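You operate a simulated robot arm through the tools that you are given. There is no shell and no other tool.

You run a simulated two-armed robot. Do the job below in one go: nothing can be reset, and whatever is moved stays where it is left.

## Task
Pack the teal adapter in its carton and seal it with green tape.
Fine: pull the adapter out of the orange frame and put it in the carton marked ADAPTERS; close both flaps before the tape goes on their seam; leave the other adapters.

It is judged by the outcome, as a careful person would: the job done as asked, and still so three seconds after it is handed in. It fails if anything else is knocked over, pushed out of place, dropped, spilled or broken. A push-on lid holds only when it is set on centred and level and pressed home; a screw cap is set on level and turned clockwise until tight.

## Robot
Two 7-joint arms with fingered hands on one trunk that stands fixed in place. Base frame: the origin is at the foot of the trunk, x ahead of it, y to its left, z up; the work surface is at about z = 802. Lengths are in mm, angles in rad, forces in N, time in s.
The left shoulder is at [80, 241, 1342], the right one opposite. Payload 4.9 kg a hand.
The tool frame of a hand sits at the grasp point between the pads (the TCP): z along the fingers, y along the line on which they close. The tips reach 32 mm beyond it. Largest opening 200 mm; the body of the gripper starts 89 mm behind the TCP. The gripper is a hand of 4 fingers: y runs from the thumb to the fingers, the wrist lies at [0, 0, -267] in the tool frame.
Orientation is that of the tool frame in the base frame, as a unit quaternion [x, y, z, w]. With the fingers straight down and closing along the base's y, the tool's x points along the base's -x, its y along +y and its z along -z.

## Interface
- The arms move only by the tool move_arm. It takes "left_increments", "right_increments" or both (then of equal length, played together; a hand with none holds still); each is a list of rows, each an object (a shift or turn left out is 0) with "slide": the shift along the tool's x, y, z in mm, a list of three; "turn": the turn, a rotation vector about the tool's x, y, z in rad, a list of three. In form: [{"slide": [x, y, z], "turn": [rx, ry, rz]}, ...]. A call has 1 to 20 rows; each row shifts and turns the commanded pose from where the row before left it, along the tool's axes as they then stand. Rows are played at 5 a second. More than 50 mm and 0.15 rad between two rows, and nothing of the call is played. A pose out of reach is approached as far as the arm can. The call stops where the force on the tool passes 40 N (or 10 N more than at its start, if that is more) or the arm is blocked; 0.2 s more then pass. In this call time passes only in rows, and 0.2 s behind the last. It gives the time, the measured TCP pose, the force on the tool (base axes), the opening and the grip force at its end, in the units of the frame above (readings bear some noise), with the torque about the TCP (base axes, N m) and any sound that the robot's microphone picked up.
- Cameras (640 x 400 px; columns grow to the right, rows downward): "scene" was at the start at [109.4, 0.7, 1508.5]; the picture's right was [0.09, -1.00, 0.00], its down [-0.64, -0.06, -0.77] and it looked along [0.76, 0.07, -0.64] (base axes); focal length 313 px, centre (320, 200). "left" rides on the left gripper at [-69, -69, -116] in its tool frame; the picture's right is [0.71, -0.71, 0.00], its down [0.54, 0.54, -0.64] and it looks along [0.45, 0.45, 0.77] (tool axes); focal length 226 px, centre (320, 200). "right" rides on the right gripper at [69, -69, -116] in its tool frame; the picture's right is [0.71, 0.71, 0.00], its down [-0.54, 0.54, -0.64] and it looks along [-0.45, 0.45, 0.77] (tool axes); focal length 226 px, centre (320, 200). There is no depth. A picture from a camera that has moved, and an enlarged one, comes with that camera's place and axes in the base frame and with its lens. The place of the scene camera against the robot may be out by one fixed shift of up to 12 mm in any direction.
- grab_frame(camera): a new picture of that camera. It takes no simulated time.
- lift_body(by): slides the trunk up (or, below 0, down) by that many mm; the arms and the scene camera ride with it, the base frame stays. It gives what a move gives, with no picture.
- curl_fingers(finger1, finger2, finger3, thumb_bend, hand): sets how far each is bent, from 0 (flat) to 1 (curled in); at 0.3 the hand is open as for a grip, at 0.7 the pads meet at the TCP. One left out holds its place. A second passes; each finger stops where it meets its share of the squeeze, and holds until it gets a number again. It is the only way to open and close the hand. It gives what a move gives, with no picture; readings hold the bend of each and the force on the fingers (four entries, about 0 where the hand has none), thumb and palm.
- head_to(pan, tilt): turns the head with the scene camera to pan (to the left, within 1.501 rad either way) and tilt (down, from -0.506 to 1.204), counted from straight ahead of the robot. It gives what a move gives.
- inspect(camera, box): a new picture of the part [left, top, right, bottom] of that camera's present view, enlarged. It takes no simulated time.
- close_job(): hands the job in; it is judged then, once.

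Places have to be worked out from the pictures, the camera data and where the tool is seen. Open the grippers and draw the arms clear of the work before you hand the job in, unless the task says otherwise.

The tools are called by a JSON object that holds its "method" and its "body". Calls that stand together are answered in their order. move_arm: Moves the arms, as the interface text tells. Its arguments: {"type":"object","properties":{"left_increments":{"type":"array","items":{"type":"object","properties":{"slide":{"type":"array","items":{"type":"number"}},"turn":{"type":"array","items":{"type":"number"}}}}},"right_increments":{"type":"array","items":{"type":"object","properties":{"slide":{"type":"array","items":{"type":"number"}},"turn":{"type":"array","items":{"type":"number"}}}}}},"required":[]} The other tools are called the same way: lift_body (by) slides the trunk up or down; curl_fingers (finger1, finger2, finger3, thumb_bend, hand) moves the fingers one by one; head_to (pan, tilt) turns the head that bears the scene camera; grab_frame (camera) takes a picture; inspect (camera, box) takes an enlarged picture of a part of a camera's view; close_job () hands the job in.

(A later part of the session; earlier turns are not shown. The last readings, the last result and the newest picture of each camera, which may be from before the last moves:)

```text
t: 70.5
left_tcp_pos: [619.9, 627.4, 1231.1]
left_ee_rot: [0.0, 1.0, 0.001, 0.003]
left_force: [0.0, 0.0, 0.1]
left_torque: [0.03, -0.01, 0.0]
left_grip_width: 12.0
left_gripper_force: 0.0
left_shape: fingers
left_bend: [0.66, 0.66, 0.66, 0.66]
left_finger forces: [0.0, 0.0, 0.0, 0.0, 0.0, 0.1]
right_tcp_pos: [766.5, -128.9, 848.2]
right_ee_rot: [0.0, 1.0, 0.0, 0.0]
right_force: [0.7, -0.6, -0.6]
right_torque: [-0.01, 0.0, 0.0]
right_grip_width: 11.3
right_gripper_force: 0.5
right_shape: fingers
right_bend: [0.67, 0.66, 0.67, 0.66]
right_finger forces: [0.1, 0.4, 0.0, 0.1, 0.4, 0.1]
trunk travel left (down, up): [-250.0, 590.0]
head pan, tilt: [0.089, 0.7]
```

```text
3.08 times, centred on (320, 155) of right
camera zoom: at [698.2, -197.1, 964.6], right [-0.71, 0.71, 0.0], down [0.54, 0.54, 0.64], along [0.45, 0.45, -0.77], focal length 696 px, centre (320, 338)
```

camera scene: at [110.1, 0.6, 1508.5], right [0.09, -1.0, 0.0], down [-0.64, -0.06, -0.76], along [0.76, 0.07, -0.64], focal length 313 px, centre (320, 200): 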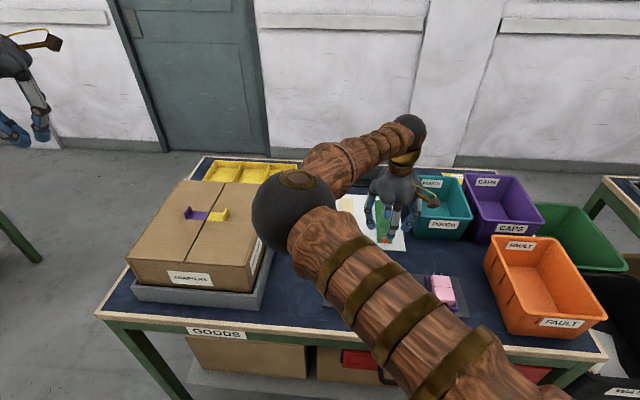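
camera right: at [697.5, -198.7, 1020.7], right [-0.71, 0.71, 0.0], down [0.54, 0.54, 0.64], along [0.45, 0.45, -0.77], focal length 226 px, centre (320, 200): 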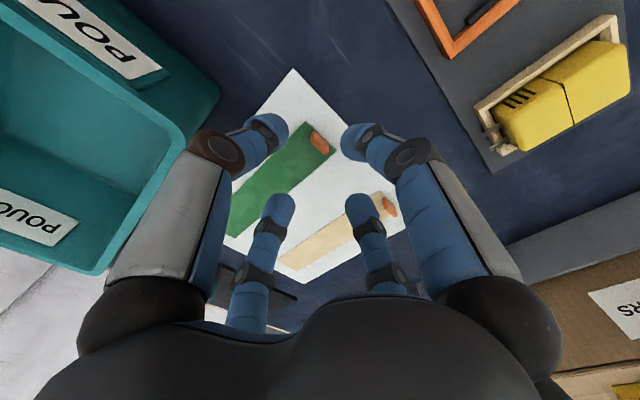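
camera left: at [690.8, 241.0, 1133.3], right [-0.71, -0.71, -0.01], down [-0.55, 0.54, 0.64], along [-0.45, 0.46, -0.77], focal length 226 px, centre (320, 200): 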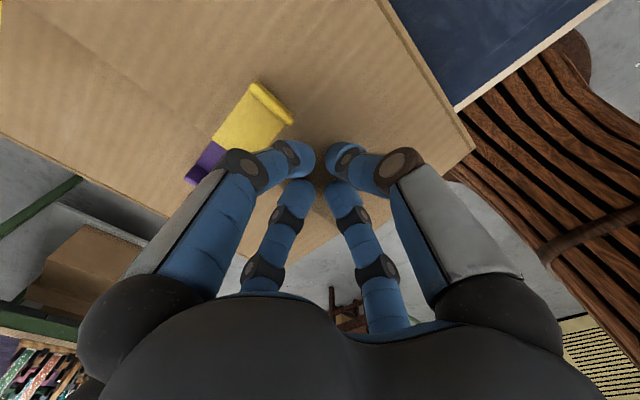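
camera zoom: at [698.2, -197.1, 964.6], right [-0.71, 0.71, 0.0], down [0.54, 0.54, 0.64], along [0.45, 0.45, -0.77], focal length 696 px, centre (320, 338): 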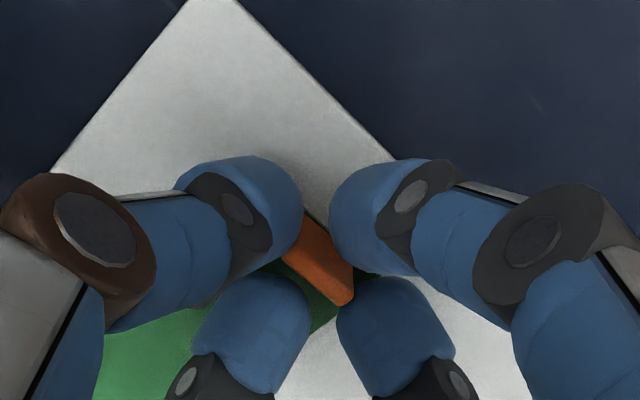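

The front and back tips aren't touching yet. I'll close a little more.

{"method": "curl_fingers", "body": {"hand": "right", "finger1": 0.69, "finger3": 0.69}}

{"method": "inspect", "body": {"camera": "right", "box": [240, 90, 400, 220]}}

```text
t: 71.5
left_tcp_pos: [619.7, 627.0, 1232.4]
left_ee_rot: [0.0, 1.0, 0.001, 0.003]
left_force: [-0.2, -0.3, -0.1]
left_torque: [0.0, 0.01, 0.03]
left_grip_width: 11.8
left_gripper_force: 0.1
left_shape: fingers
left_bend: [0.66, 0.66, 0.66, 0.66]
left_finger forces: [0.0, 0.1, 0.1, 0.0, 0.0, 0.1]
right_tcp_pos: [766.3, -129.4, 847.2]
right_ee_rot: [0.0, 1.0, 0.001, 0.0]
right_force: [-0.1, -0.5, -0.1]
right_torque: [-0.02, -0.01, 0.0]
right_grip_width: 8.8
right_gripper_force: 0.4
right_shape: fingers
right_bend: [0.69, 0.66, 0.69, 0.66]
right_finger forces: [0.1, 0.4, 0.2, 0.0, 0.4, 0.0]
trunk travel left (down, up): [-250.0, 590.0]
head pan, tilt: [0.089, 0.7]
```

```text
3.08 times, centred on (320, 155) of right
camera zoom: at [698.3, -197.1, 964.6], right [-0.71, 0.71, 0.0], down [0.54, 0.54, 0.64], along [0.45, 0.45, -0.77], focal length 696 px, centre (320, 338)
```

zoom: 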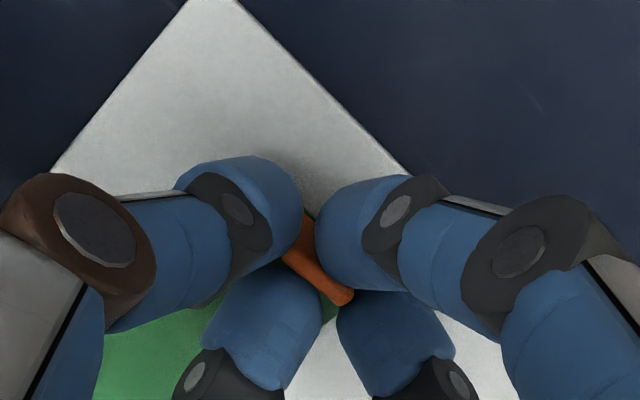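

Contact is just starting. I'll squeeze the front and back pair, and firm up the sides.

{"method": "curl_fingers", "body": {"hand": "right", "finger1": 0.73, "finger3": 0.73, "finger2": 0.68, "thumb_bend": 0.68}}

{"method": "inspect", "body": {"camera": "right", "box": [240, 90, 400, 220]}}

```text
t: 72.5
left_tcp_pos: [620.4, 627.4, 1231.5]
left_ee_rot: [0.0, 1.0, 0.001, 0.003]
left_force: [0.1, 0.1, 0.5]
left_torque: [0.0, 0.03, -0.03]
left_grip_width: 11.9
left_gripper_force: 0.0
left_shape: fingers
left_bend: [0.66, 0.66, 0.66, 0.66]
left_finger forces: [0.0, 0.0, 0.1, 0.0, 0.0, 0.0]
right_tcp_pos: [767.3, -128.4, 847.7]
right_ee_rot: [0.0, 1.0, 0.0, 0.0]
right_force: [0.1, 0.1, -0.2]
right_torque: [0.03, -0.01, -0.01]
right_grip_width: 6.6
right_gripper_force: 7.4
right_shape: fingers
right_bend: [0.71, 0.66, 0.71, 0.67]
right_finger forces: [4.0, 3.1, 4.4, 0.0, 3.5, 0.0]
trunk travel left (down, up): [-250.0, 590.0]
head pan, tilt: [0.089, 0.7]
```

```text
3.08 times, centred on (320, 155) of right
camera zoom: at [698.2, -197.1, 964.6], right [-0.71, 0.71, 0.0], down [0.54, 0.54, 0.64], along [0.45, 0.45, -0.77], focal length 696 px, centre (320, 338)
```

zoom: 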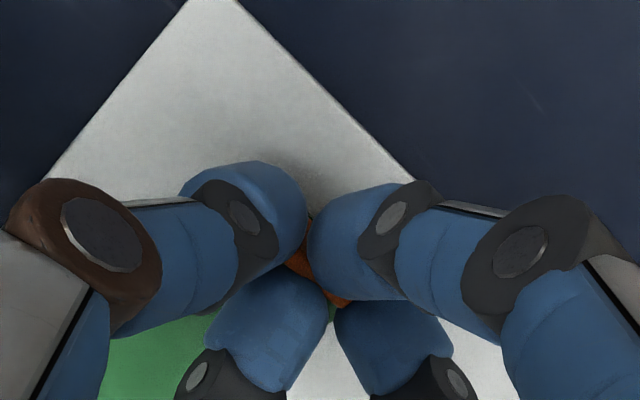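

All four fingers grip evenly, with 3 to 4 N each. I'll firm the squeeze before lifting.

{"method": "curl_fingers", "body": {"hand": "right", "finger1": 0.78, "finger3": 0.78, "finger2": 0.72, "thumb_bend": 0.72}}

{"method": "move_arm", "body": {"right_increments": [{"slide": [0, 0, -2]}, {"slide": [0, 0, -2]}, {"slide": [0, 0, -3]}, {"slide": [0, 0, -4]}]}}

{"method": "grab_frame", "body": {"camera": "right"}}

{"method": "inspect", "body": {"camera": "scene", "box": [335, 180, 445, 260]}}

```text
t: 73.5
left_tcp_pos: [620.7, 627.2, 1230.7]
left_ee_rot: [0.0, 1.0, 0.001, 0.002]
left_force: [0.5, -0.5, 0.2]
left_torque: [-0.03, 0.0, -0.02]
left_grip_width: 11.6
left_gripper_force: 0.0
left_shape: fingers
left_bend: [0.66, 0.66, 0.66, 0.66]
left_finger forces: [0.1, 0.0, 0.0, 0.0, 0.0, 0.1]
right_tcp_pos: [766.0, -129.4, 848.4]
right_ee_rot: [0.0, 1.0, 0.0, 0.0]
right_force: [-0.7, 0.0, -0.1]
right_torque: [0.04, -0.01, 0.01]
right_grip_width: 5.4
right_gripper_force: 16.4
right_shape: fingers
right_bend: [0.72, 0.66, 0.71, 0.68]
right_finger forces: [7.0, 8.9, 7.2, 0.0, 10.0, 0.1]
trunk travel left (down, up): [-250.0, 590.0]
head pan, tilt: [0.089, 0.7]
```

```text
t: 74.5
left_tcp_pos: [620.5, 627.7, 1231.2]
left_ee_rot: [0.0, 1.0, 0.001, 0.002]
left_force: [0.9, 0.2, 0.0]
left_torque: [-0.01, 0.02, 0.02]
left_grip_width: 11.9
left_gripper_force: 0.0
left_shape: fingers
left_bend: [0.66, 0.66, 0.66, 0.66]
left_finger forces: [0.0, 0.0, 0.0, 0.1, 0.0, 0.0]
right_tcp_pos: [766.6, -129.3, 859.3]
right_ee_rot: [0.0, 1.0, 0.0, 0.0]
right_force: [-0.4, 0.2, -0.8]
right_torque: [0.02, 0.01, -0.01]
right_grip_width: 5.6
right_gripper_force: 16.7
right_shape: fingers
right_bend: [0.72, 0.66, 0.71, 0.68]
right_finger forces: [6.9, 9.1, 7.4, 0.1, 10.1, 0.0]
trunk travel left (down, up): [-250.0, 590.0]
head pan, tilt: [0.089, 0.7]
```

```text
taken
camera right: at [698.0, -197.2, 975.9], right [-0.71, 0.71, 0.0], down [0.54, 0.54, 0.64], along [0.45, 0.45, -0.77], focal length 226 px, centre (320, 200)
```

right: 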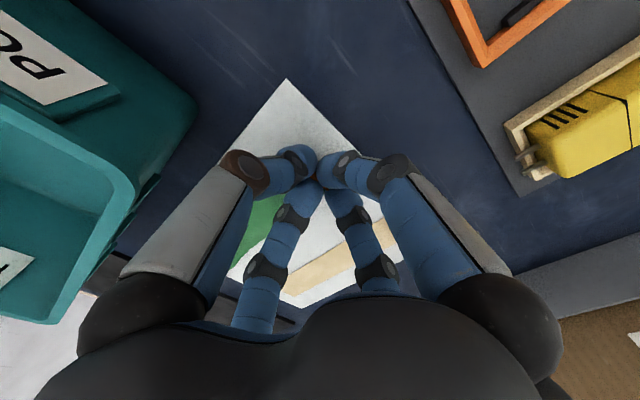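

```text
5.00 times, centred on (390, 220) of scene
camera zoom: at [109.3, 0.7, 1508.4], right [0.09, -1.0, 0.0], down [-0.64, -0.06, -0.76], along [0.76, 0.07, -0.64], focal length 1564 px, centre (-30, 100)
```

zoom: 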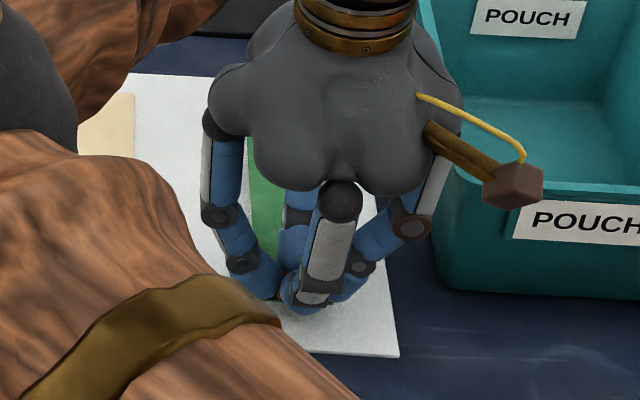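

The grip is 7 to 10 N per finger and the fingers have risen 11 mm. I'll lift further, gently, to see whether the strip comes along.

{"method": "move_arm", "body": {"right_increments": [{"slide": [0, 0, -6]}, {"slide": [0, 0, -8]}, {"slide": [0, 0, -10]}, {"slide": [0, 0, -12]}, {"slide": [0, 0, -12]}]}}

{"method": "grab_frame", "body": {"camera": "right"}}

{"method": "inspect", "body": {"camera": "scene", "box": [325, 160, 455, 260]}}

```text
t: 75.8
left_tcp_pos: [620.8, 627.6, 1231.3]
left_ee_rot: [0.0, 1.0, 0.001, 0.003]
left_force: [-0.2, 0.1, -0.4]
left_torque: [-0.02, -0.02, 0.0]
left_grip_width: 11.9
left_gripper_force: 0.1
left_shape: fingers
left_bend: [0.66, 0.66, 0.66, 0.66]
left_finger forces: [0.0, 0.0, 0.1, 0.0, 0.0, 0.0]
right_tcp_pos: [766.7, -130.2, 906.8]
right_ee_rot: [0.001, 1.0, 0.001, 0.0]
right_force: [0.5, 0.0, 0.0]
right_torque: [0.02, -0.01, 0.0]
right_grip_width: 5.6
right_gripper_force: 16.5
right_shape: fingers
right_bend: [0.72, 0.66, 0.71, 0.68]
right_finger forces: [6.9, 8.8, 7.4, 0.0, 10.0, 0.0]
trunk travel left (down, up): [-250.0, 590.0]
head pan, tilt: [0.089, 0.7]
```

```text
taken
camera right: at [698.1, -197.4, 1024.3], right [-0.71, 0.71, 0.0], down [0.54, 0.54, 0.64], along [0.45, 0.45, -0.77], focal length 226 px, centre (320, 200)
```

right: 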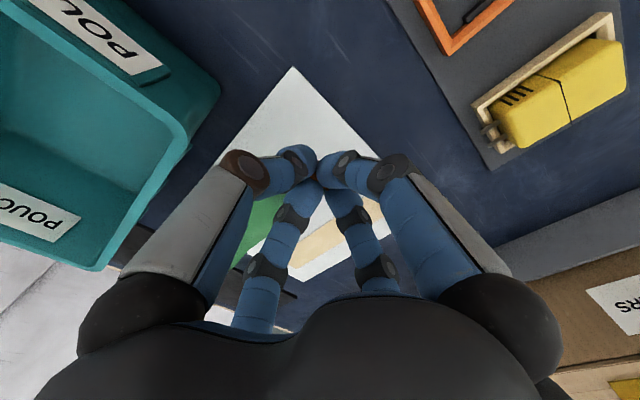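

```text
4.00 times, centred on (390, 210) of scene
camera zoom: at [109.1, 0.7, 1508.4], right [0.09, -1.0, 0.0], down [-0.64, -0.06, -0.76], along [0.76, 0.07, -0.64], focal length 1251 px, centre (40, 160)
```

zoom: 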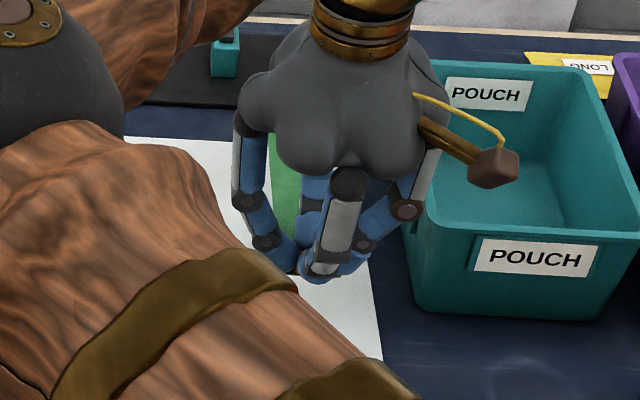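

The strip came off the sheet with the fingers, since the green no longer lies on the card. I'll raise it well above the carton's height and look at how it hangs.

{"method": "move_arm", "body": {"right_increments": [{"slide": [0, 0, -15]}, {"slide": [0, 0, -20]}, {"slide": [0, 0, -25]}, {"slide": [0, 0, -30]}, {"slide": [0, 0, -30]}, {"slide": [0, 0, -30]}, {"slide": [0, 0, -25]}, {"slide": [0, 0, -15]}]}}

{"method": "grab_frame", "body": {"camera": "right"}}

{"method": "grab_frame", "body": {"camera": "scene"}}

```text
t: 77.5
left_tcp_pos: [620.1, 627.9, 1231.2]
left_ee_rot: [0.0, 1.0, 0.0, 0.003]
left_force: [-0.4, -0.3, 0.1]
left_torque: [-0.04, 0.01, -0.01]
left_grip_width: 11.9
left_gripper_force: 0.1
left_shape: fingers
left_bend: [0.66, 0.66, 0.66, 0.66]
left_finger forces: [0.1, 0.0, 0.0, 0.0, 0.0, 0.0]
right_tcp_pos: [765.7, -129.5, 1098.6]
right_ee_rot: [0.0, 1.0, 0.0, 0.0]
right_force: [0.5, -0.4, -0.3]
right_torque: [-0.02, -0.01, 0.01]
right_grip_width: 5.3
right_gripper_force: 16.4
right_shape: fingers
right_bend: [0.72, 0.66, 0.71, 0.68]
right_finger forces: [6.9, 9.0, 7.5, 0.0, 9.9, 0.0]
trunk travel left (down, up): [-250.0, 590.0]
head pan, tilt: [0.089, 0.7]
```

```text
taken
camera right: at [698.3, -196.9, 1214.1], right [-0.71, 0.71, 0.0], down [0.54, 0.54, 0.64], along [0.45, 0.45, -0.77], focal length 226 px, centre (320, 200)
```

right: 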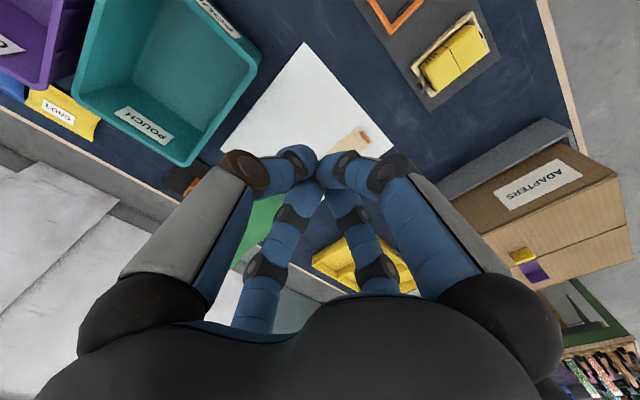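

```text
taken
camera scene: at [109.3, 0.7, 1508.4], right [0.09, -1.0, 0.0], down [-0.64, -0.06, -0.76], along [0.76, 0.07, -0.64], focal length 313 px, centre (320, 200)
```

scene: 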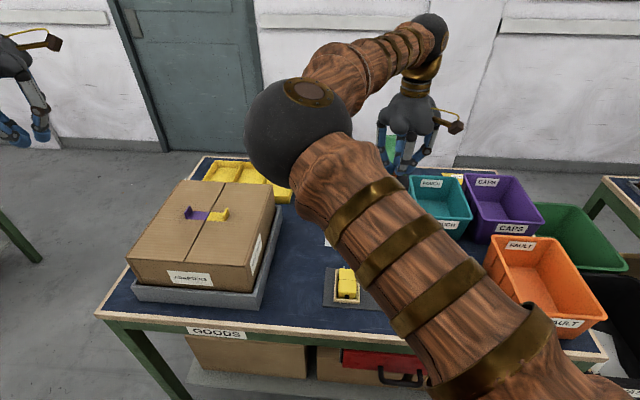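

The white card shows only the tan strip now, so the green strip is in the hand. I'll enlarge both views to judge how level it hangs.

{"method": "inspect", "body": {"camera": "scene", "box": [360, 60, 480, 180]}}

{"method": "inspect", "body": {"camera": "right", "box": [200, 120, 400, 320]}}

{"method": "grab_frame", "body": {"camera": "left"}}

```text
3.33 times, centred on (420, 120) of scene
camera zoom: at [109.3, 0.7, 1508.4], right [0.09, -1.0, 0.0], down [-0.64, -0.06, -0.76], along [0.76, 0.07, -0.64], focal length 1042 px, centre (-13, 467)
```

zoom: 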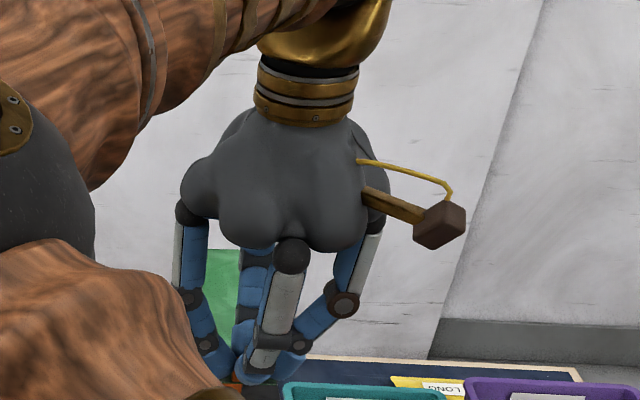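

```text
2.00 times, centred on (300, 220) of right
camera zoom: at [698.3, -196.9, 1214.1], right [-0.71, 0.71, 0.0], down [0.54, 0.54, 0.64], along [0.45, 0.45, -0.77], focal length 452 px, centre (360, 160)
```

zoom: 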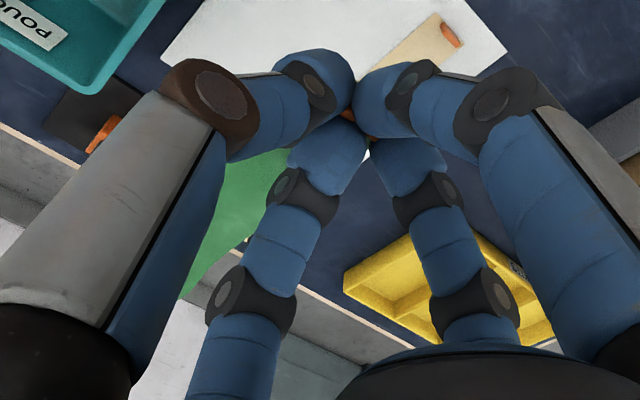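

```text
taken
camera left: at [688.7, 558.7, 1347.4], right [-0.71, -0.71, -0.01], down [-0.55, 0.54, 0.64], along [-0.45, 0.46, -0.77], focal length 226 px, centre (320, 200)
```

left: 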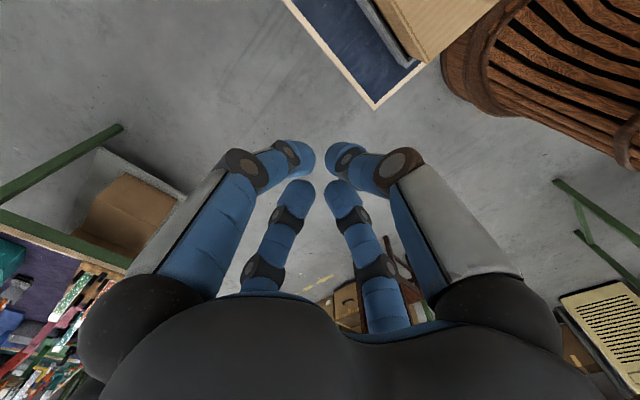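

The strip hangs level and rigid, straight ahead of the fingers. I'll measure the seam from this same camera so both share one reference.

{"method": "inspect", "body": {"camera": "right", "box": [420, 110, 640, 310]}}

{"method": "inspect", "body": {"camera": "scene", "box": [110, 160, 300, 310]}}

```text
2.00 times, centred on (530, 210) of right
camera zoom: at [698.3, -196.9, 1214.1], right [-0.71, 0.71, 0.0], down [0.54, 0.54, 0.64], along [0.45, 0.45, -0.77], focal length 452 px, centre (-100, 180)
```

zoom: 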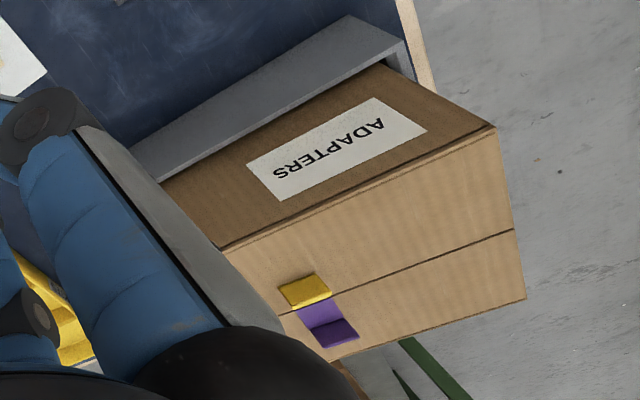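

```text
2.67 times, centred on (205, 235) of scene
camera zoom: at [109.3, 0.7, 1508.4], right [0.09, -1.0, 0.0], down [-0.64, -0.06, -0.76], along [0.76, 0.07, -0.64], focal length 834 px, centre (627, 107)
```

zoom: 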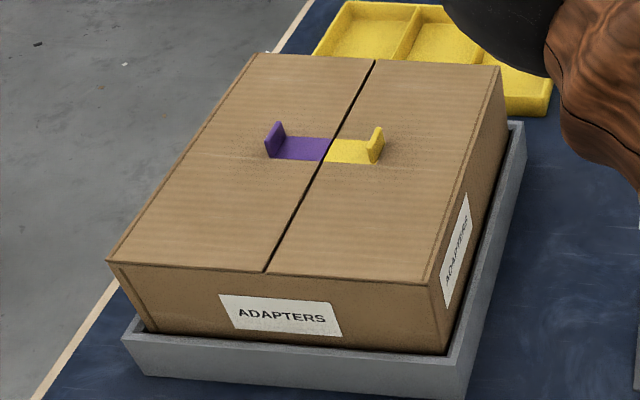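

The flap tops lie at about z 954, with the seam at y about 348 from x 531 to 826. I'll carry the strip over at this height in two stages, checking the arm between them.

{"method": "move_arm", "body": {"right_increments": [{"slide": [8, 20, 0]}, {"slide": [12, 32, 0]}, {"slide": [14, 36, 0]}, {"slide": [14, 36, 0]}, {"slide": [14, 36, 0]}, {"slide": [14, 36, 0]}, {"slide": [12, 30, 0]}, {"slide": [6, 16, 0]}]}}

{"method": "grab_frame", "body": {"camera": "right"}}

{"method": "grab_frame", "body": {"camera": "scene"}}

```text
t: 79.3
left_tcp_pos: [619.7, 627.3, 1230.2]
left_ee_rot: [0.0, 1.0, 0.0, 0.003]
left_force: [0.6, 0.0, 0.0]
left_torque: [0.03, 0.02, 0.01]
left_grip_width: 12.0
left_gripper_force: 0.0
left_shape: fingers
left_bend: [0.66, 0.66, 0.66, 0.66]
left_finger forces: [0.1, 0.0, 0.1, 0.0, 0.0, 0.0]
right_tcp_pos: [672.2, 112.1, 1097.4]
right_ee_rot: [0.0, 1.0, 0.001, 0.0]
right_force: [-1.0, 0.9, -0.5]
right_torque: [-0.01, -0.03, 0.0]
right_grip_width: 5.4
right_gripper_force: 16.5
right_shape: fingers
right_bend: [0.72, 0.66, 0.71, 0.68]
right_finger forces: [6.9, 8.9, 7.3, 0.0, 9.9, 0.0]
trunk travel left (down, up): [-250.0, 590.0]
head pan, tilt: [0.089, 0.7]
```

```text
taken
camera right: at [603.0, 44.9, 1213.9], right [-0.71, 0.71, 0.0], down [0.54, 0.54, 0.64], along [0.45, 0.45, -0.77], focal length 226 px, centre (320, 200)
```

right: 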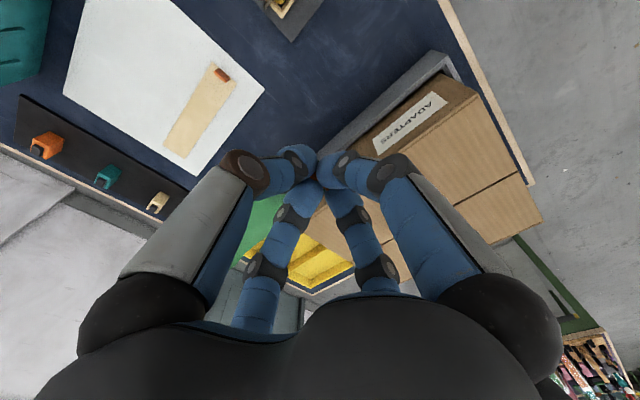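

```text
taken
camera scene: at [109.2, 1.0, 1508.5], right [0.09, -1.0, 0.0], down [-0.64, -0.06, -0.76], along [0.76, 0.07, -0.64], focal length 313 px, centre (320, 200)
```

scene: 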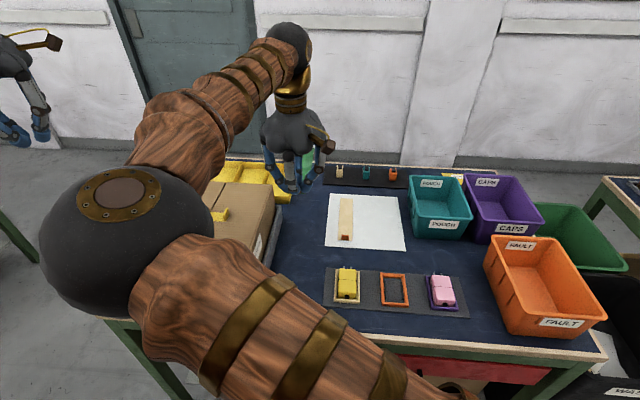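

The carry is going smoothly. I'll measure the seam again from this nearer viewpoint.

{"method": "inspect", "body": {"camera": "right", "box": [380, 60, 560, 240]}}

{"method": "inspect", "body": {"camera": "right", "box": [220, 170, 420, 320]}}

```text
2.22 times, centred on (470, 150) of right
camera zoom: at [603.0, 44.9, 1213.9], right [-0.71, 0.71, 0.0], down [0.54, 0.54, 0.64], along [0.45, 0.45, -0.77], focal length 502 px, centre (-13, 311)
```

zoom: 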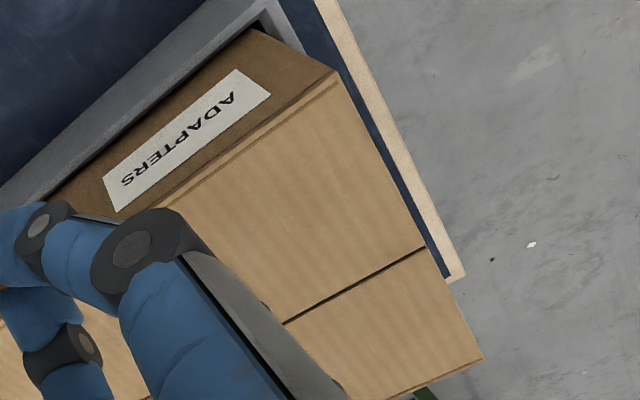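

```text
2.67 times, centred on (320, 245) of right
camera zoom: at [603.0, 44.9, 1213.9], right [-0.71, 0.71, 0.0], down [0.54, 0.54, 0.64], along [0.45, 0.45, -0.77], focal length 603 px, centre (320, 80)
```

zoom: 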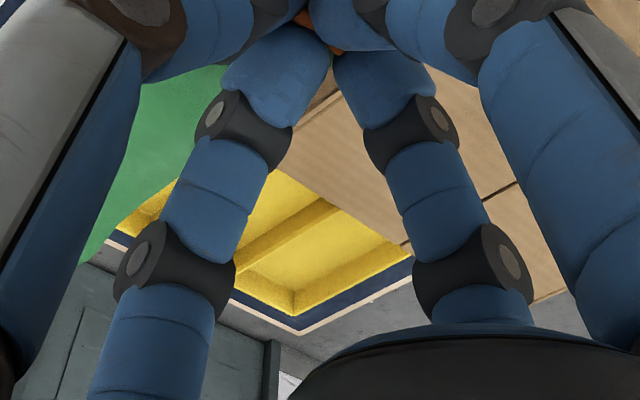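

The seam's near end is at (532, 349) and the carton's edges average to y 348, so I'll aim the strip's centre line at y 348.8, with its near end at x 579. I'll move on to hover above the seam.

{"method": "move_arm", "body": {"right_increments": [{"slide": [8, 20, 0]}, {"slide": [12, 32, 0]}, {"slide": [14, 36, 0]}, {"slide": [14, 36, 0]}, {"slide": [14, 36, 0]}, {"slide": [12, 33, 0]}, {"slide": [10, 27, 0]}, {"slide": [6, 16, 0]}]}}

{"method": "grab_frame", "body": {"camera": "right"}}

{"method": "grab_frame", "body": {"camera": "scene"}}

```text
t: 81.2
left_tcp_pos: [619.3, 628.3, 1230.3]
left_ee_rot: [0.0, 1.0, 0.001, 0.002]
left_force: [0.7, 0.6, 0.6]
left_torque: [-0.01, 0.0, -0.01]
left_grip_width: 12.0
left_gripper_force: 0.0
left_shape: fingers
left_bend: [0.66, 0.66, 0.66, 0.66]
left_finger forces: [0.0, 0.0, 0.0, 0.0, 0.0, 0.0]
right_tcp_pos: [583.0, 348.6, 1097.4]
right_ee_rot: [0.001, 1.0, 0.0, 0.0]
right_force: [-0.7, 0.4, 0.4]
right_torque: [0.01, 0.03, 0.02]
right_grip_width: 5.4
right_gripper_force: 16.9
right_shape: fingers
right_bend: [0.72, 0.66, 0.71, 0.68]
right_finger forces: [6.8, 8.8, 7.4, 0.0, 9.8, 0.1]
trunk travel left (down, up): [-250.0, 590.0]
head pan, tilt: [0.089, 0.7]
```

```text
taken
camera right: at [513.2, 281.4, 1213.4], right [-0.71, 0.71, 0.0], down [0.54, 0.54, 0.64], along [0.46, 0.45, -0.77], focal length 226 px, centre (320, 200)
```

right: 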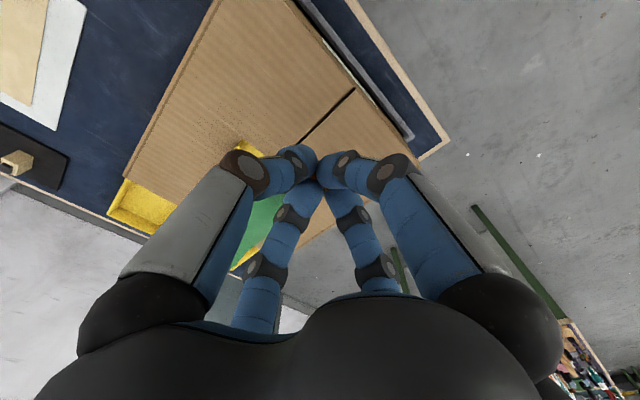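

```text
taken
camera scene: at [109.3, 1.0, 1508.5], right [0.09, -1.0, 0.0], down [-0.64, -0.06, -0.76], along [0.76, 0.07, -0.64], focal length 313 px, centre (320, 200)
```

scene: 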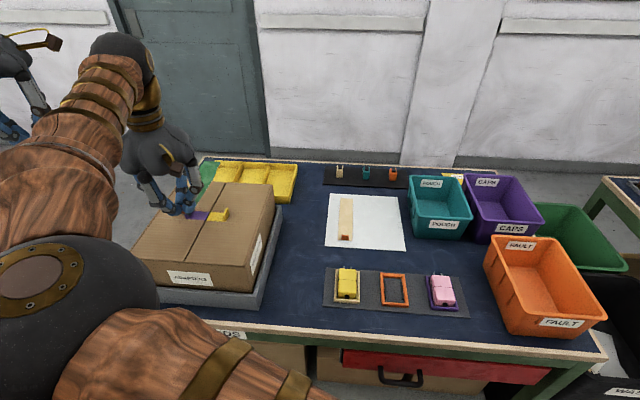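

The hand is hovering over the seam with the strip. I'll enlarge both views to check its alignment with the seam.

{"method": "inspect", "body": {"camera": "right", "box": [220, 60, 420, 260]}}

{"method": "inspect", "body": {"camera": "scene", "box": [110, 120, 310, 280]}}

```text
2.00 times, centred on (320, 160) of right
camera zoom: at [513.2, 281.4, 1213.4], right [-0.71, 0.71, 0.0], down [0.54, 0.54, 0.64], along [0.46, 0.45, -0.77], focal length 452 px, centre (320, 280)
```

zoom: 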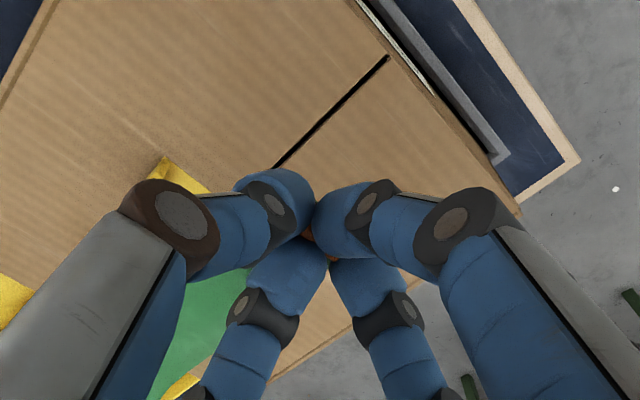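

```text
2.50 times, centred on (210, 200) of scene
camera zoom: at [109.3, 1.0, 1508.5], right [0.09, -1.0, 0.0], down [-0.64, -0.06, -0.76], along [0.76, 0.07, -0.64], focal length 782 px, centre (595, 200)
```

zoom: 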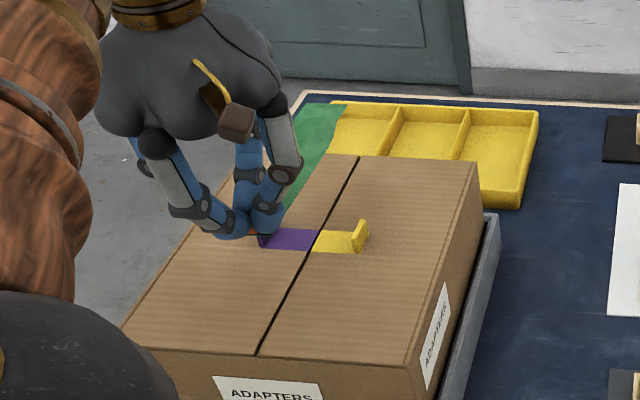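

The seam runs at y of about 350 from this close view, and the strip is parallel to it. I'll shift 1.5 mm in y and lower to about 15 mm above contact.

{"method": "move_arm", "body": {"right_increments": [{"slide": [0, 1.5, 10]}, {"slide": [0, 0, 20]}, {"slide": [0, 0, 20]}, {"slide": [0, 0, 15]}, {"slide": [0, 0, 10]}, {"slide": [0, 0, 8]}]}}

{"method": "inspect", "body": {"camera": "right", "box": [180, 60, 420, 260]}}

{"method": "inspect", "body": {"camera": "scene", "box": [130, 150, 290, 280]}}

```text
t: 82.5
left_tcp_pos: [619.9, 628.5, 1231.5]
left_ee_rot: [0.0, 1.0, 0.001, 0.003]
left_force: [-0.1, -0.6, 0.2]
left_torque: [0.0, 0.0, 0.05]
left_grip_width: 11.7
left_gripper_force: 0.1
left_shape: fingers
left_bend: [0.66, 0.66, 0.66, 0.66]
left_finger forces: [0.0, 0.0, 0.0, 0.0, 0.1, 0.0]
right_tcp_pos: [585.2, 346.3, 1013.7]
right_ee_rot: [0.002, 1.0, 0.001, 0.0]
right_force: [-0.2, -0.2, -0.9]
right_torque: [0.0, -0.02, 0.02]
right_grip_width: 5.3
right_gripper_force: 16.9
right_shape: fingers
right_bend: [0.72, 0.66, 0.71, 0.68]
right_finger forces: [7.0, 8.8, 7.5, 0.0, 9.7, 0.0]
trunk travel left (down, up): [-250.0, 590.0]
head pan, tilt: [0.089, 0.7]
```

```text
2.00 times, centred on (300, 160) of right
camera zoom: at [516.9, 280.7, 1130.2], right [-0.7, 0.71, 0.0], down [0.54, 0.54, 0.64], along [0.46, 0.45, -0.77], focal length 452 px, centre (360, 280)
```

zoom: 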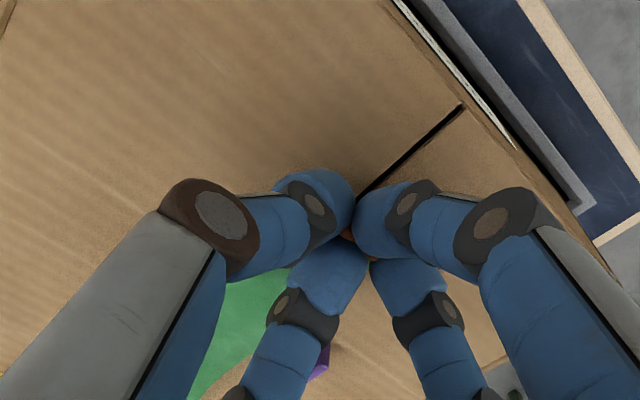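

```text
3.08 times, centred on (210, 215) of scene
camera zoom: at [109.5, 0.9, 1508.4], right [0.09, -1.0, 0.0], down [-0.64, -0.06, -0.76], along [0.76, 0.07, -0.64], focal length 962 px, centre (658, 154)
```

zoom: 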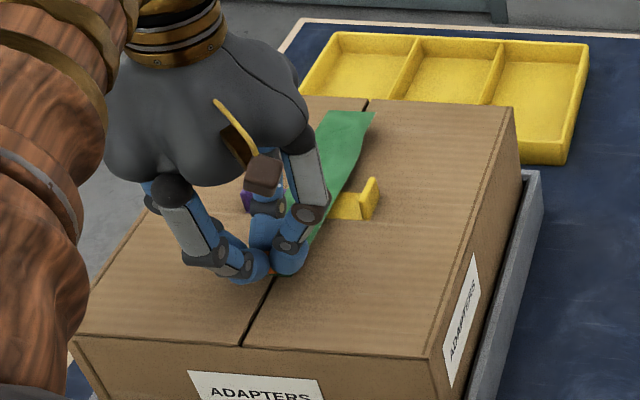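

The strip lies straight over the seam, between the upright tabs, about 12 mm above it. The picture puts the hand about 1.5 mm short in y, so I'll nudge it over and descend in small steps.

{"method": "move_arm", "body": {"right_increments": [{"slide": [0, 1.5, 3]}, {"slide": [0, 0, 3]}]}}

{"method": "inspect", "body": {"camera": "right", "box": [180, 60, 420, 260]}}

{"method": "inspect", "body": {"camera": "scene", "box": [150, 170, 250, 250]}}

```text
t: 83.2
left_tcp_pos: [619.2, 627.9, 1230.6]
left_ee_rot: [0.001, 1.0, 0.001, 0.002]
left_force: [0.6, 0.0, 0.1]
left_torque: [-0.05, 0.02, 0.01]
left_grip_width: 11.8
left_gripper_force: 0.1
left_shape: fingers
left_bend: [0.66, 0.66, 0.66, 0.66]
left_finger forces: [0.0, 0.0, 0.0, 0.0, 0.0, 0.0]
right_tcp_pos: [585.1, 349.1, 1008.1]
right_ee_rot: [0.002, 1.0, 0.0, 0.0]
right_force: [0.5, -0.1, -1.1]
right_torque: [0.0, -0.03, -0.02]
right_grip_width: 5.5
right_gripper_force: 16.6
right_shape: fingers
right_bend: [0.72, 0.66, 0.71, 0.68]
right_finger forces: [6.9, 8.8, 7.5, 0.0, 9.7, 0.1]
trunk travel left (down, up): [-250.0, 590.0]
head pan, tilt: [0.089, 0.7]
```

```text
2.00 times, centred on (300, 160) of right
camera zoom: at [516.1, 282.5, 1124.5], right [-0.7, 0.71, 0.0], down [0.54, 0.54, 0.64], along [0.46, 0.45, -0.77], focal length 452 px, centre (360, 280)
```

zoom: 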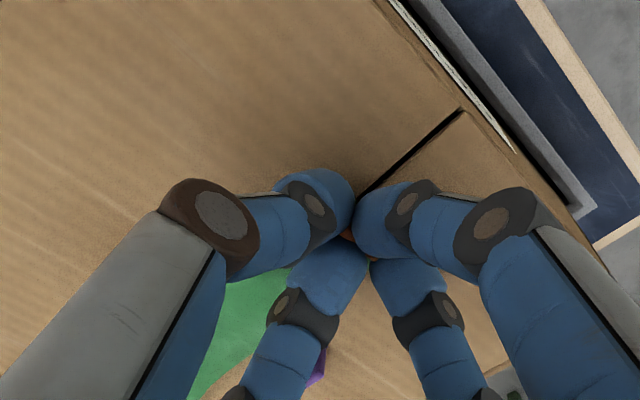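

```text
5.00 times, centred on (200, 210) of scene
camera zoom: at [109.4, 0.9, 1508.4], right [0.09, -1.0, 0.0], down [-0.64, -0.06, -0.76], along [0.76, 0.07, -0.64], focal length 1564 px, centre (920, 150)
```

zoom: 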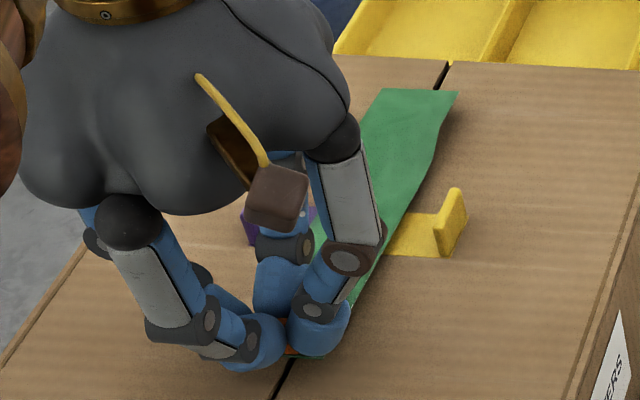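

The strip's centre line is within 2 to 3 mm of the seam at both ends. I'll go on down in 2 mm steps to touch.

{"method": "move_arm", "body": {"right_increments": [{"slide": [0, 0, 2]}, {"slide": [0, 0, 2]}, {"slide": [0, 0, 2]}]}}

{"method": "inspect", "body": {"camera": "scene", "box": [150, 170, 250, 250]}}

```text
t: 84.0
left_tcp_pos: [620.9, 627.9, 1231.2]
left_ee_rot: [0.0, 1.0, 0.001, 0.002]
left_force: [0.6, 0.1, 0.2]
left_torque: [-0.01, 0.0, 0.0]
left_grip_width: 11.9
left_gripper_force: 0.0
left_shape: fingers
left_bend: [0.66, 0.66, 0.66, 0.66]
left_finger forces: [0.0, 0.0, 0.0, 0.0, 0.0, 0.1]
right_tcp_pos: [585.1, 349.1, 1002.3]
right_ee_rot: [0.001, 1.0, 0.0, 0.0]
right_force: [-1.1, -0.4, -0.5]
right_torque: [0.0, -0.02, 0.01]
right_grip_width: 5.2
right_gripper_force: 16.2
right_shape: fingers
right_bend: [0.72, 0.66, 0.71, 0.68]
right_finger forces: [7.0, 8.7, 7.4, 0.0, 9.7, 0.0]
trunk travel left (down, up): [-250.0, 590.0]
head pan, tilt: [0.089, 0.7]
```

```text
5.00 times, centred on (200, 210) of scene
camera zoom: at [109.3, 0.8, 1508.5], right [0.09, -1.0, 0.0], down [-0.64, -0.06, -0.76], along [0.76, 0.07, -0.64], focal length 1564 px, centre (920, 150)
```

zoom: 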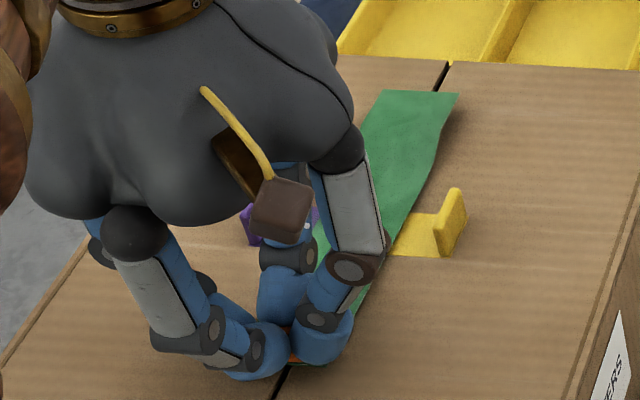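

No contact yet: the near end is about 3 mm up and the far end a little higher. I'll go further down in 1.5 mm steps.

{"method": "move_arm", "body": {"right_increments": [{"slide": [0, 0, 1.5]}, {"slide": [0, 0, 1.5]}]}}

{"method": "inspect", "body": {"camera": "scene", "box": [150, 170, 250, 250]}}

```text
t: 84.5
left_tcp_pos: [620.3, 628.3, 1232.0]
left_ee_rot: [-0.001, 1.0, 0.001, 0.003]
left_force: [-0.4, 0.4, -0.1]
left_torque: [-0.02, 0.02, 0.0]
left_grip_width: 11.9
left_gripper_force: 0.0
left_shape: fingers
left_bend: [0.66, 0.66, 0.66, 0.66]
left_finger forces: [0.0, 0.0, 0.0, 0.1, 0.1, 0.0]
right_tcp_pos: [584.4, 349.1, 999.2]
right_ee_rot: [0.002, 1.0, 0.0, 0.0]
right_force: [0.2, 0.0, 0.6]
right_torque: [0.02, -0.01, -0.01]
right_grip_width: 5.2
right_gripper_force: 16.3
right_shape: fingers
right_bend: [0.72, 0.66, 0.71, 0.68]
right_finger forces: [7.1, 8.8, 7.5, 0.0, 9.7, 0.1]
trunk travel left (down, up): [-250.0, 590.0]
head pan, tilt: [0.089, 0.7]
```

```text
5.00 times, centred on (200, 210) of scene
camera zoom: at [109.4, 0.9, 1508.5], right [0.09, -1.0, 0.0], down [-0.64, -0.06, -0.76], along [0.76, 0.07, -0.64], focal length 1564 px, centre (920, 150)
```

zoom: 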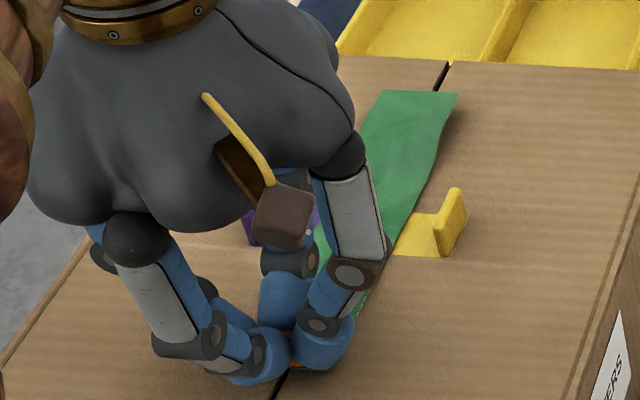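

The far part of the strip curls up slightly and will need pressing down later. I'll lower a bit more to seat the tab end.

{"method": "move_arm", "body": {"right_increments": [{"slide": [0, 0, 1.5]}, {"slide": [0, 0, 1.5]}]}}

{"method": "inspect", "body": {"camera": "right", "box": [200, 100, 400, 300]}}

{"method": "inspect", "body": {"camera": "scene", "box": [170, 175, 240, 250]}}

```text
t: 85.2
left_tcp_pos: [619.6, 628.3, 1231.4]
left_ee_rot: [0.0, 1.0, 0.001, 0.004]
left_force: [-0.3, -0.9, -0.4]
left_torque: [-0.03, -0.01, -0.02]
left_grip_width: 11.9
left_gripper_force: 0.0
left_shape: fingers
left_bend: [0.66, 0.66, 0.66, 0.66]
left_finger forces: [0.1, 0.0, 0.1, 0.0, 0.1, 0.0]
right_tcp_pos: [583.7, 349.3, 996.1]
right_ee_rot: [0.002, 1.0, -0.001, -0.001]
right_force: [-0.1, -0.5, 1.7]
right_torque: [-0.01, -0.03, 0.02]
right_grip_width: 5.4
right_gripper_force: 17.3
right_shape: fingers
right_bend: [0.72, 0.66, 0.71, 0.68]
right_finger forces: [7.5, 9.1, 8.0, 0.1, 9.8, 0.0]
trunk travel left (down, up): [-250.0, 590.0]
head pan, tilt: [0.089, 0.7]
```

```text
2.00 times, centred on (300, 200) of right
camera zoom: at [515.8, 282.4, 1113.2], right [-0.7, 0.71, 0.0], down [0.54, 0.54, 0.64], along [0.46, 0.45, -0.77], focal length 452 px, centre (360, 200)
```

zoom: 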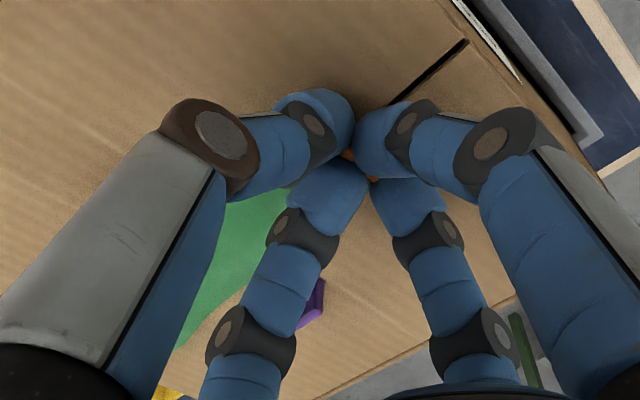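

```text
5.33 times, centred on (205, 212) of scene
camera zoom: at [109.1, 0.7, 1508.5], right [0.09, -1.0, 0.0], down [-0.64, -0.06, -0.76], along [0.76, 0.07, -0.64], focal length 1668 px, centre (933, 133)
```

zoom: 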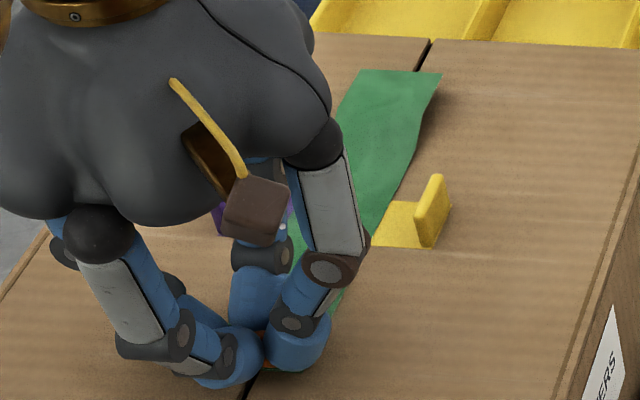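

A first contact force of 1.7 N appears. I'll press the tab end down 2–3 mm more to stick it on.

{"method": "move_arm", "body": {"right_increments": [{"slide": [0, 0, 1]}, {"slide": [0, 0, 1]}, {"slide": [0, 0, 1]}]}}

{"method": "inspect", "body": {"camera": "scene", "box": [170, 175, 240, 250]}}

```text
t: 86.0
left_tcp_pos: [619.6, 627.2, 1233.3]
left_ee_rot: [0.001, 1.0, 0.002, 0.002]
left_force: [0.1, -0.3, 0.5]
left_torque: [0.0, -0.02, -0.02]
left_grip_width: 12.0
left_gripper_force: 0.0
left_shape: fingers
left_bend: [0.66, 0.66, 0.66, 0.66]
left_finger forces: [0.1, 0.0, 0.0, 0.1, 0.0, 0.0]
right_tcp_pos: [583.9, 348.0, 995.6]
right_ee_rot: [0.003, 1.0, 0.002, 0.002]
right_force: [2.5, 1.0, 15.8]
right_torque: [0.02, -0.12, -0.01]
right_grip_width: 5.3
right_gripper_force: 21.7
right_shape: fingers
right_bend: [0.72, 0.66, 0.72, 0.68]
right_finger forces: [9.5, 10.8, 11.2, 0.0, 11.8, 0.1]
trunk travel left (down, up): [-250.0, 590.0]
head pan, tilt: [0.089, 0.7]
```

```text
5.33 times, centred on (205, 212) of scene
camera zoom: at [108.2, 0.0, 1508.8], right [0.09, -1.0, 0.0], down [-0.64, -0.06, -0.77], along [0.76, 0.07, -0.64], focal length 1668 px, centre (933, 133)
```

zoom: 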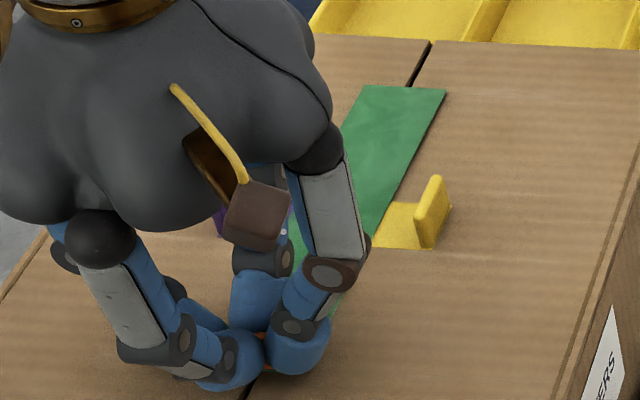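

The strip snapped flat onto the seam at 15.8 N. It now lies straight and within about 2 mm of the seam line. I'll release the tab by opening just a little, because wider opening would push the tips down into the flap.

{"method": "curl_fingers", "body": {"hand": "right", "finger1": 0.68, "finger3": 0.68, "finger2": 0.645, "thumb_bend": 0.65}}

{"method": "inspect", "body": {"camera": "right", "box": [200, 100, 400, 300]}}

```text
t: 87.0
left_tcp_pos: [618.8, 627.4, 1231.9]
left_ee_rot: [0.0, 1.0, 0.002, 0.002]
left_force: [0.0, 0.8, 0.0]
left_torque: [-0.02, -0.01, 0.02]
left_grip_width: 11.8
left_gripper_force: 0.0
left_shape: fingers
left_bend: [0.66, 0.66, 0.66, 0.66]
left_finger forces: [0.1, 0.0, 0.0, 0.0, 0.0, 0.1]
right_tcp_pos: [583.5, 349.6, 992.9]
right_ee_rot: [0.002, 1.0, 0.001, 0.0]
right_force: [0.1, 1.7, 8.3]
right_torque: [0.24, -0.03, 0.03]
right_grip_width: 10.7
right_gripper_force: 4.5
right_shape: fingers
right_bend: [0.68, 0.65, 0.68, 0.65]
right_finger forces: [0.0, 8.8, 0.1, 0.1, 0.2, 0.1]
trunk travel left (down, up): [-250.0, 590.0]
head pan, tilt: [0.089, 0.7]
```

```text
2.00 times, centred on (300, 200) of right
camera zoom: at [515.0, 282.7, 1109.8], right [-0.7, 0.71, 0.0], down [0.54, 0.54, 0.64], along [0.46, 0.45, -0.77], focal length 452 px, centre (360, 200)
```

zoom: 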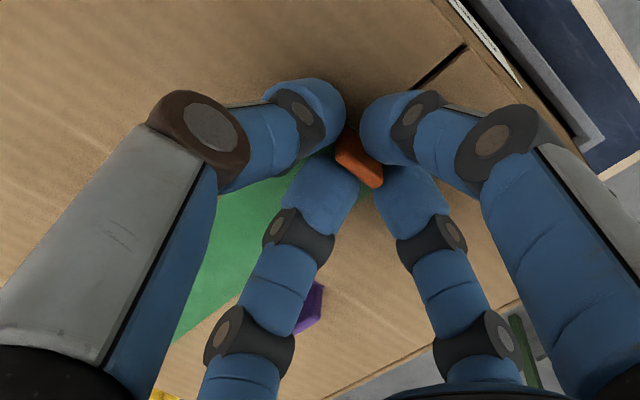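

The tab is free and standing; finger2's tip rests on the flap. I'll raise the hand straight up, watching that the strip stays.

{"method": "move_arm", "body": {"right_increments": [{"slide": [0, 0, -3]}, {"slide": [0, 0, -4]}, {"slide": [0, 0, -6]}]}}

{"method": "inspect", "body": {"camera": "right", "box": [200, 100, 400, 300]}}

{"method": "inspect", "body": {"camera": "scene", "box": [130, 160, 290, 280]}}

```text
t: 87.8
left_tcp_pos: [619.9, 628.3, 1231.3]
left_ee_rot: [0.0, 1.0, 0.0, 0.002]
left_force: [-0.3, -0.5, 0.3]
left_torque: [-0.01, -0.03, -0.03]
left_grip_width: 11.9
left_gripper_force: 0.2
left_shape: fingers
left_bend: [0.66, 0.66, 0.66, 0.66]
left_finger forces: [0.0, 0.1, 0.0, 0.0, 0.1, 0.1]
right_tcp_pos: [586.3, 346.2, 1004.6]
right_ee_rot: [0.003, 1.0, -0.002, -0.002]
right_force: [0.4, 0.0, 0.2]
right_torque: [0.01, -0.02, 0.0]
right_grip_width: 10.9
right_gripper_force: 0.0
right_shape: fingers
right_bend: [0.68, 0.64, 0.68, 0.65]
right_finger forces: [0.0, 0.1, 0.0, 0.0, 0.1, 0.1]
trunk travel left (down, up): [-250.0, 590.0]
head pan, tilt: [0.089, 0.7]
```

```text
2.00 times, centred on (300, 200) of right
camera zoom: at [516.1, 281.1, 1120.9], right [-0.7, 0.71, 0.0], down [0.55, 0.54, 0.64], along [0.46, 0.45, -0.77], focal length 452 px, centre (360, 200)
```

zoom: 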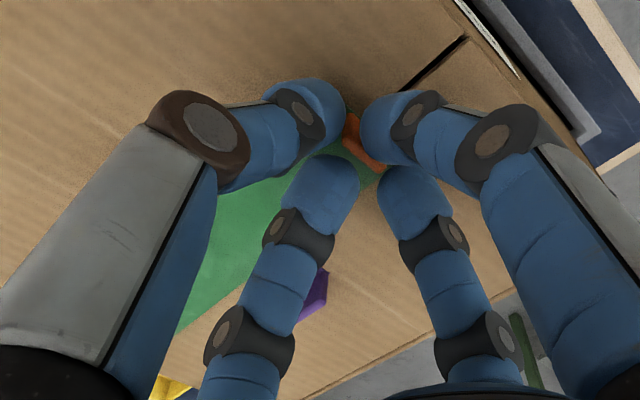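

```text
3.33 times, centred on (210, 220) of scene
camera zoom: at [109.2, 0.6, 1508.4], right [0.09, -1.0, 0.0], down [-0.64, -0.06, -0.76], along [0.76, 0.07, -0.64], focal length 1042 px, centre (687, 133)
```

zoom: 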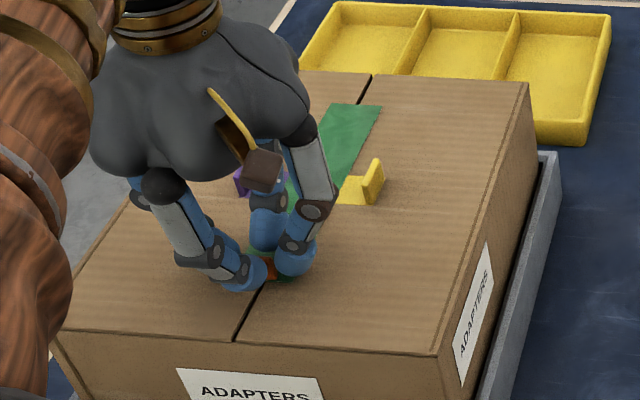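

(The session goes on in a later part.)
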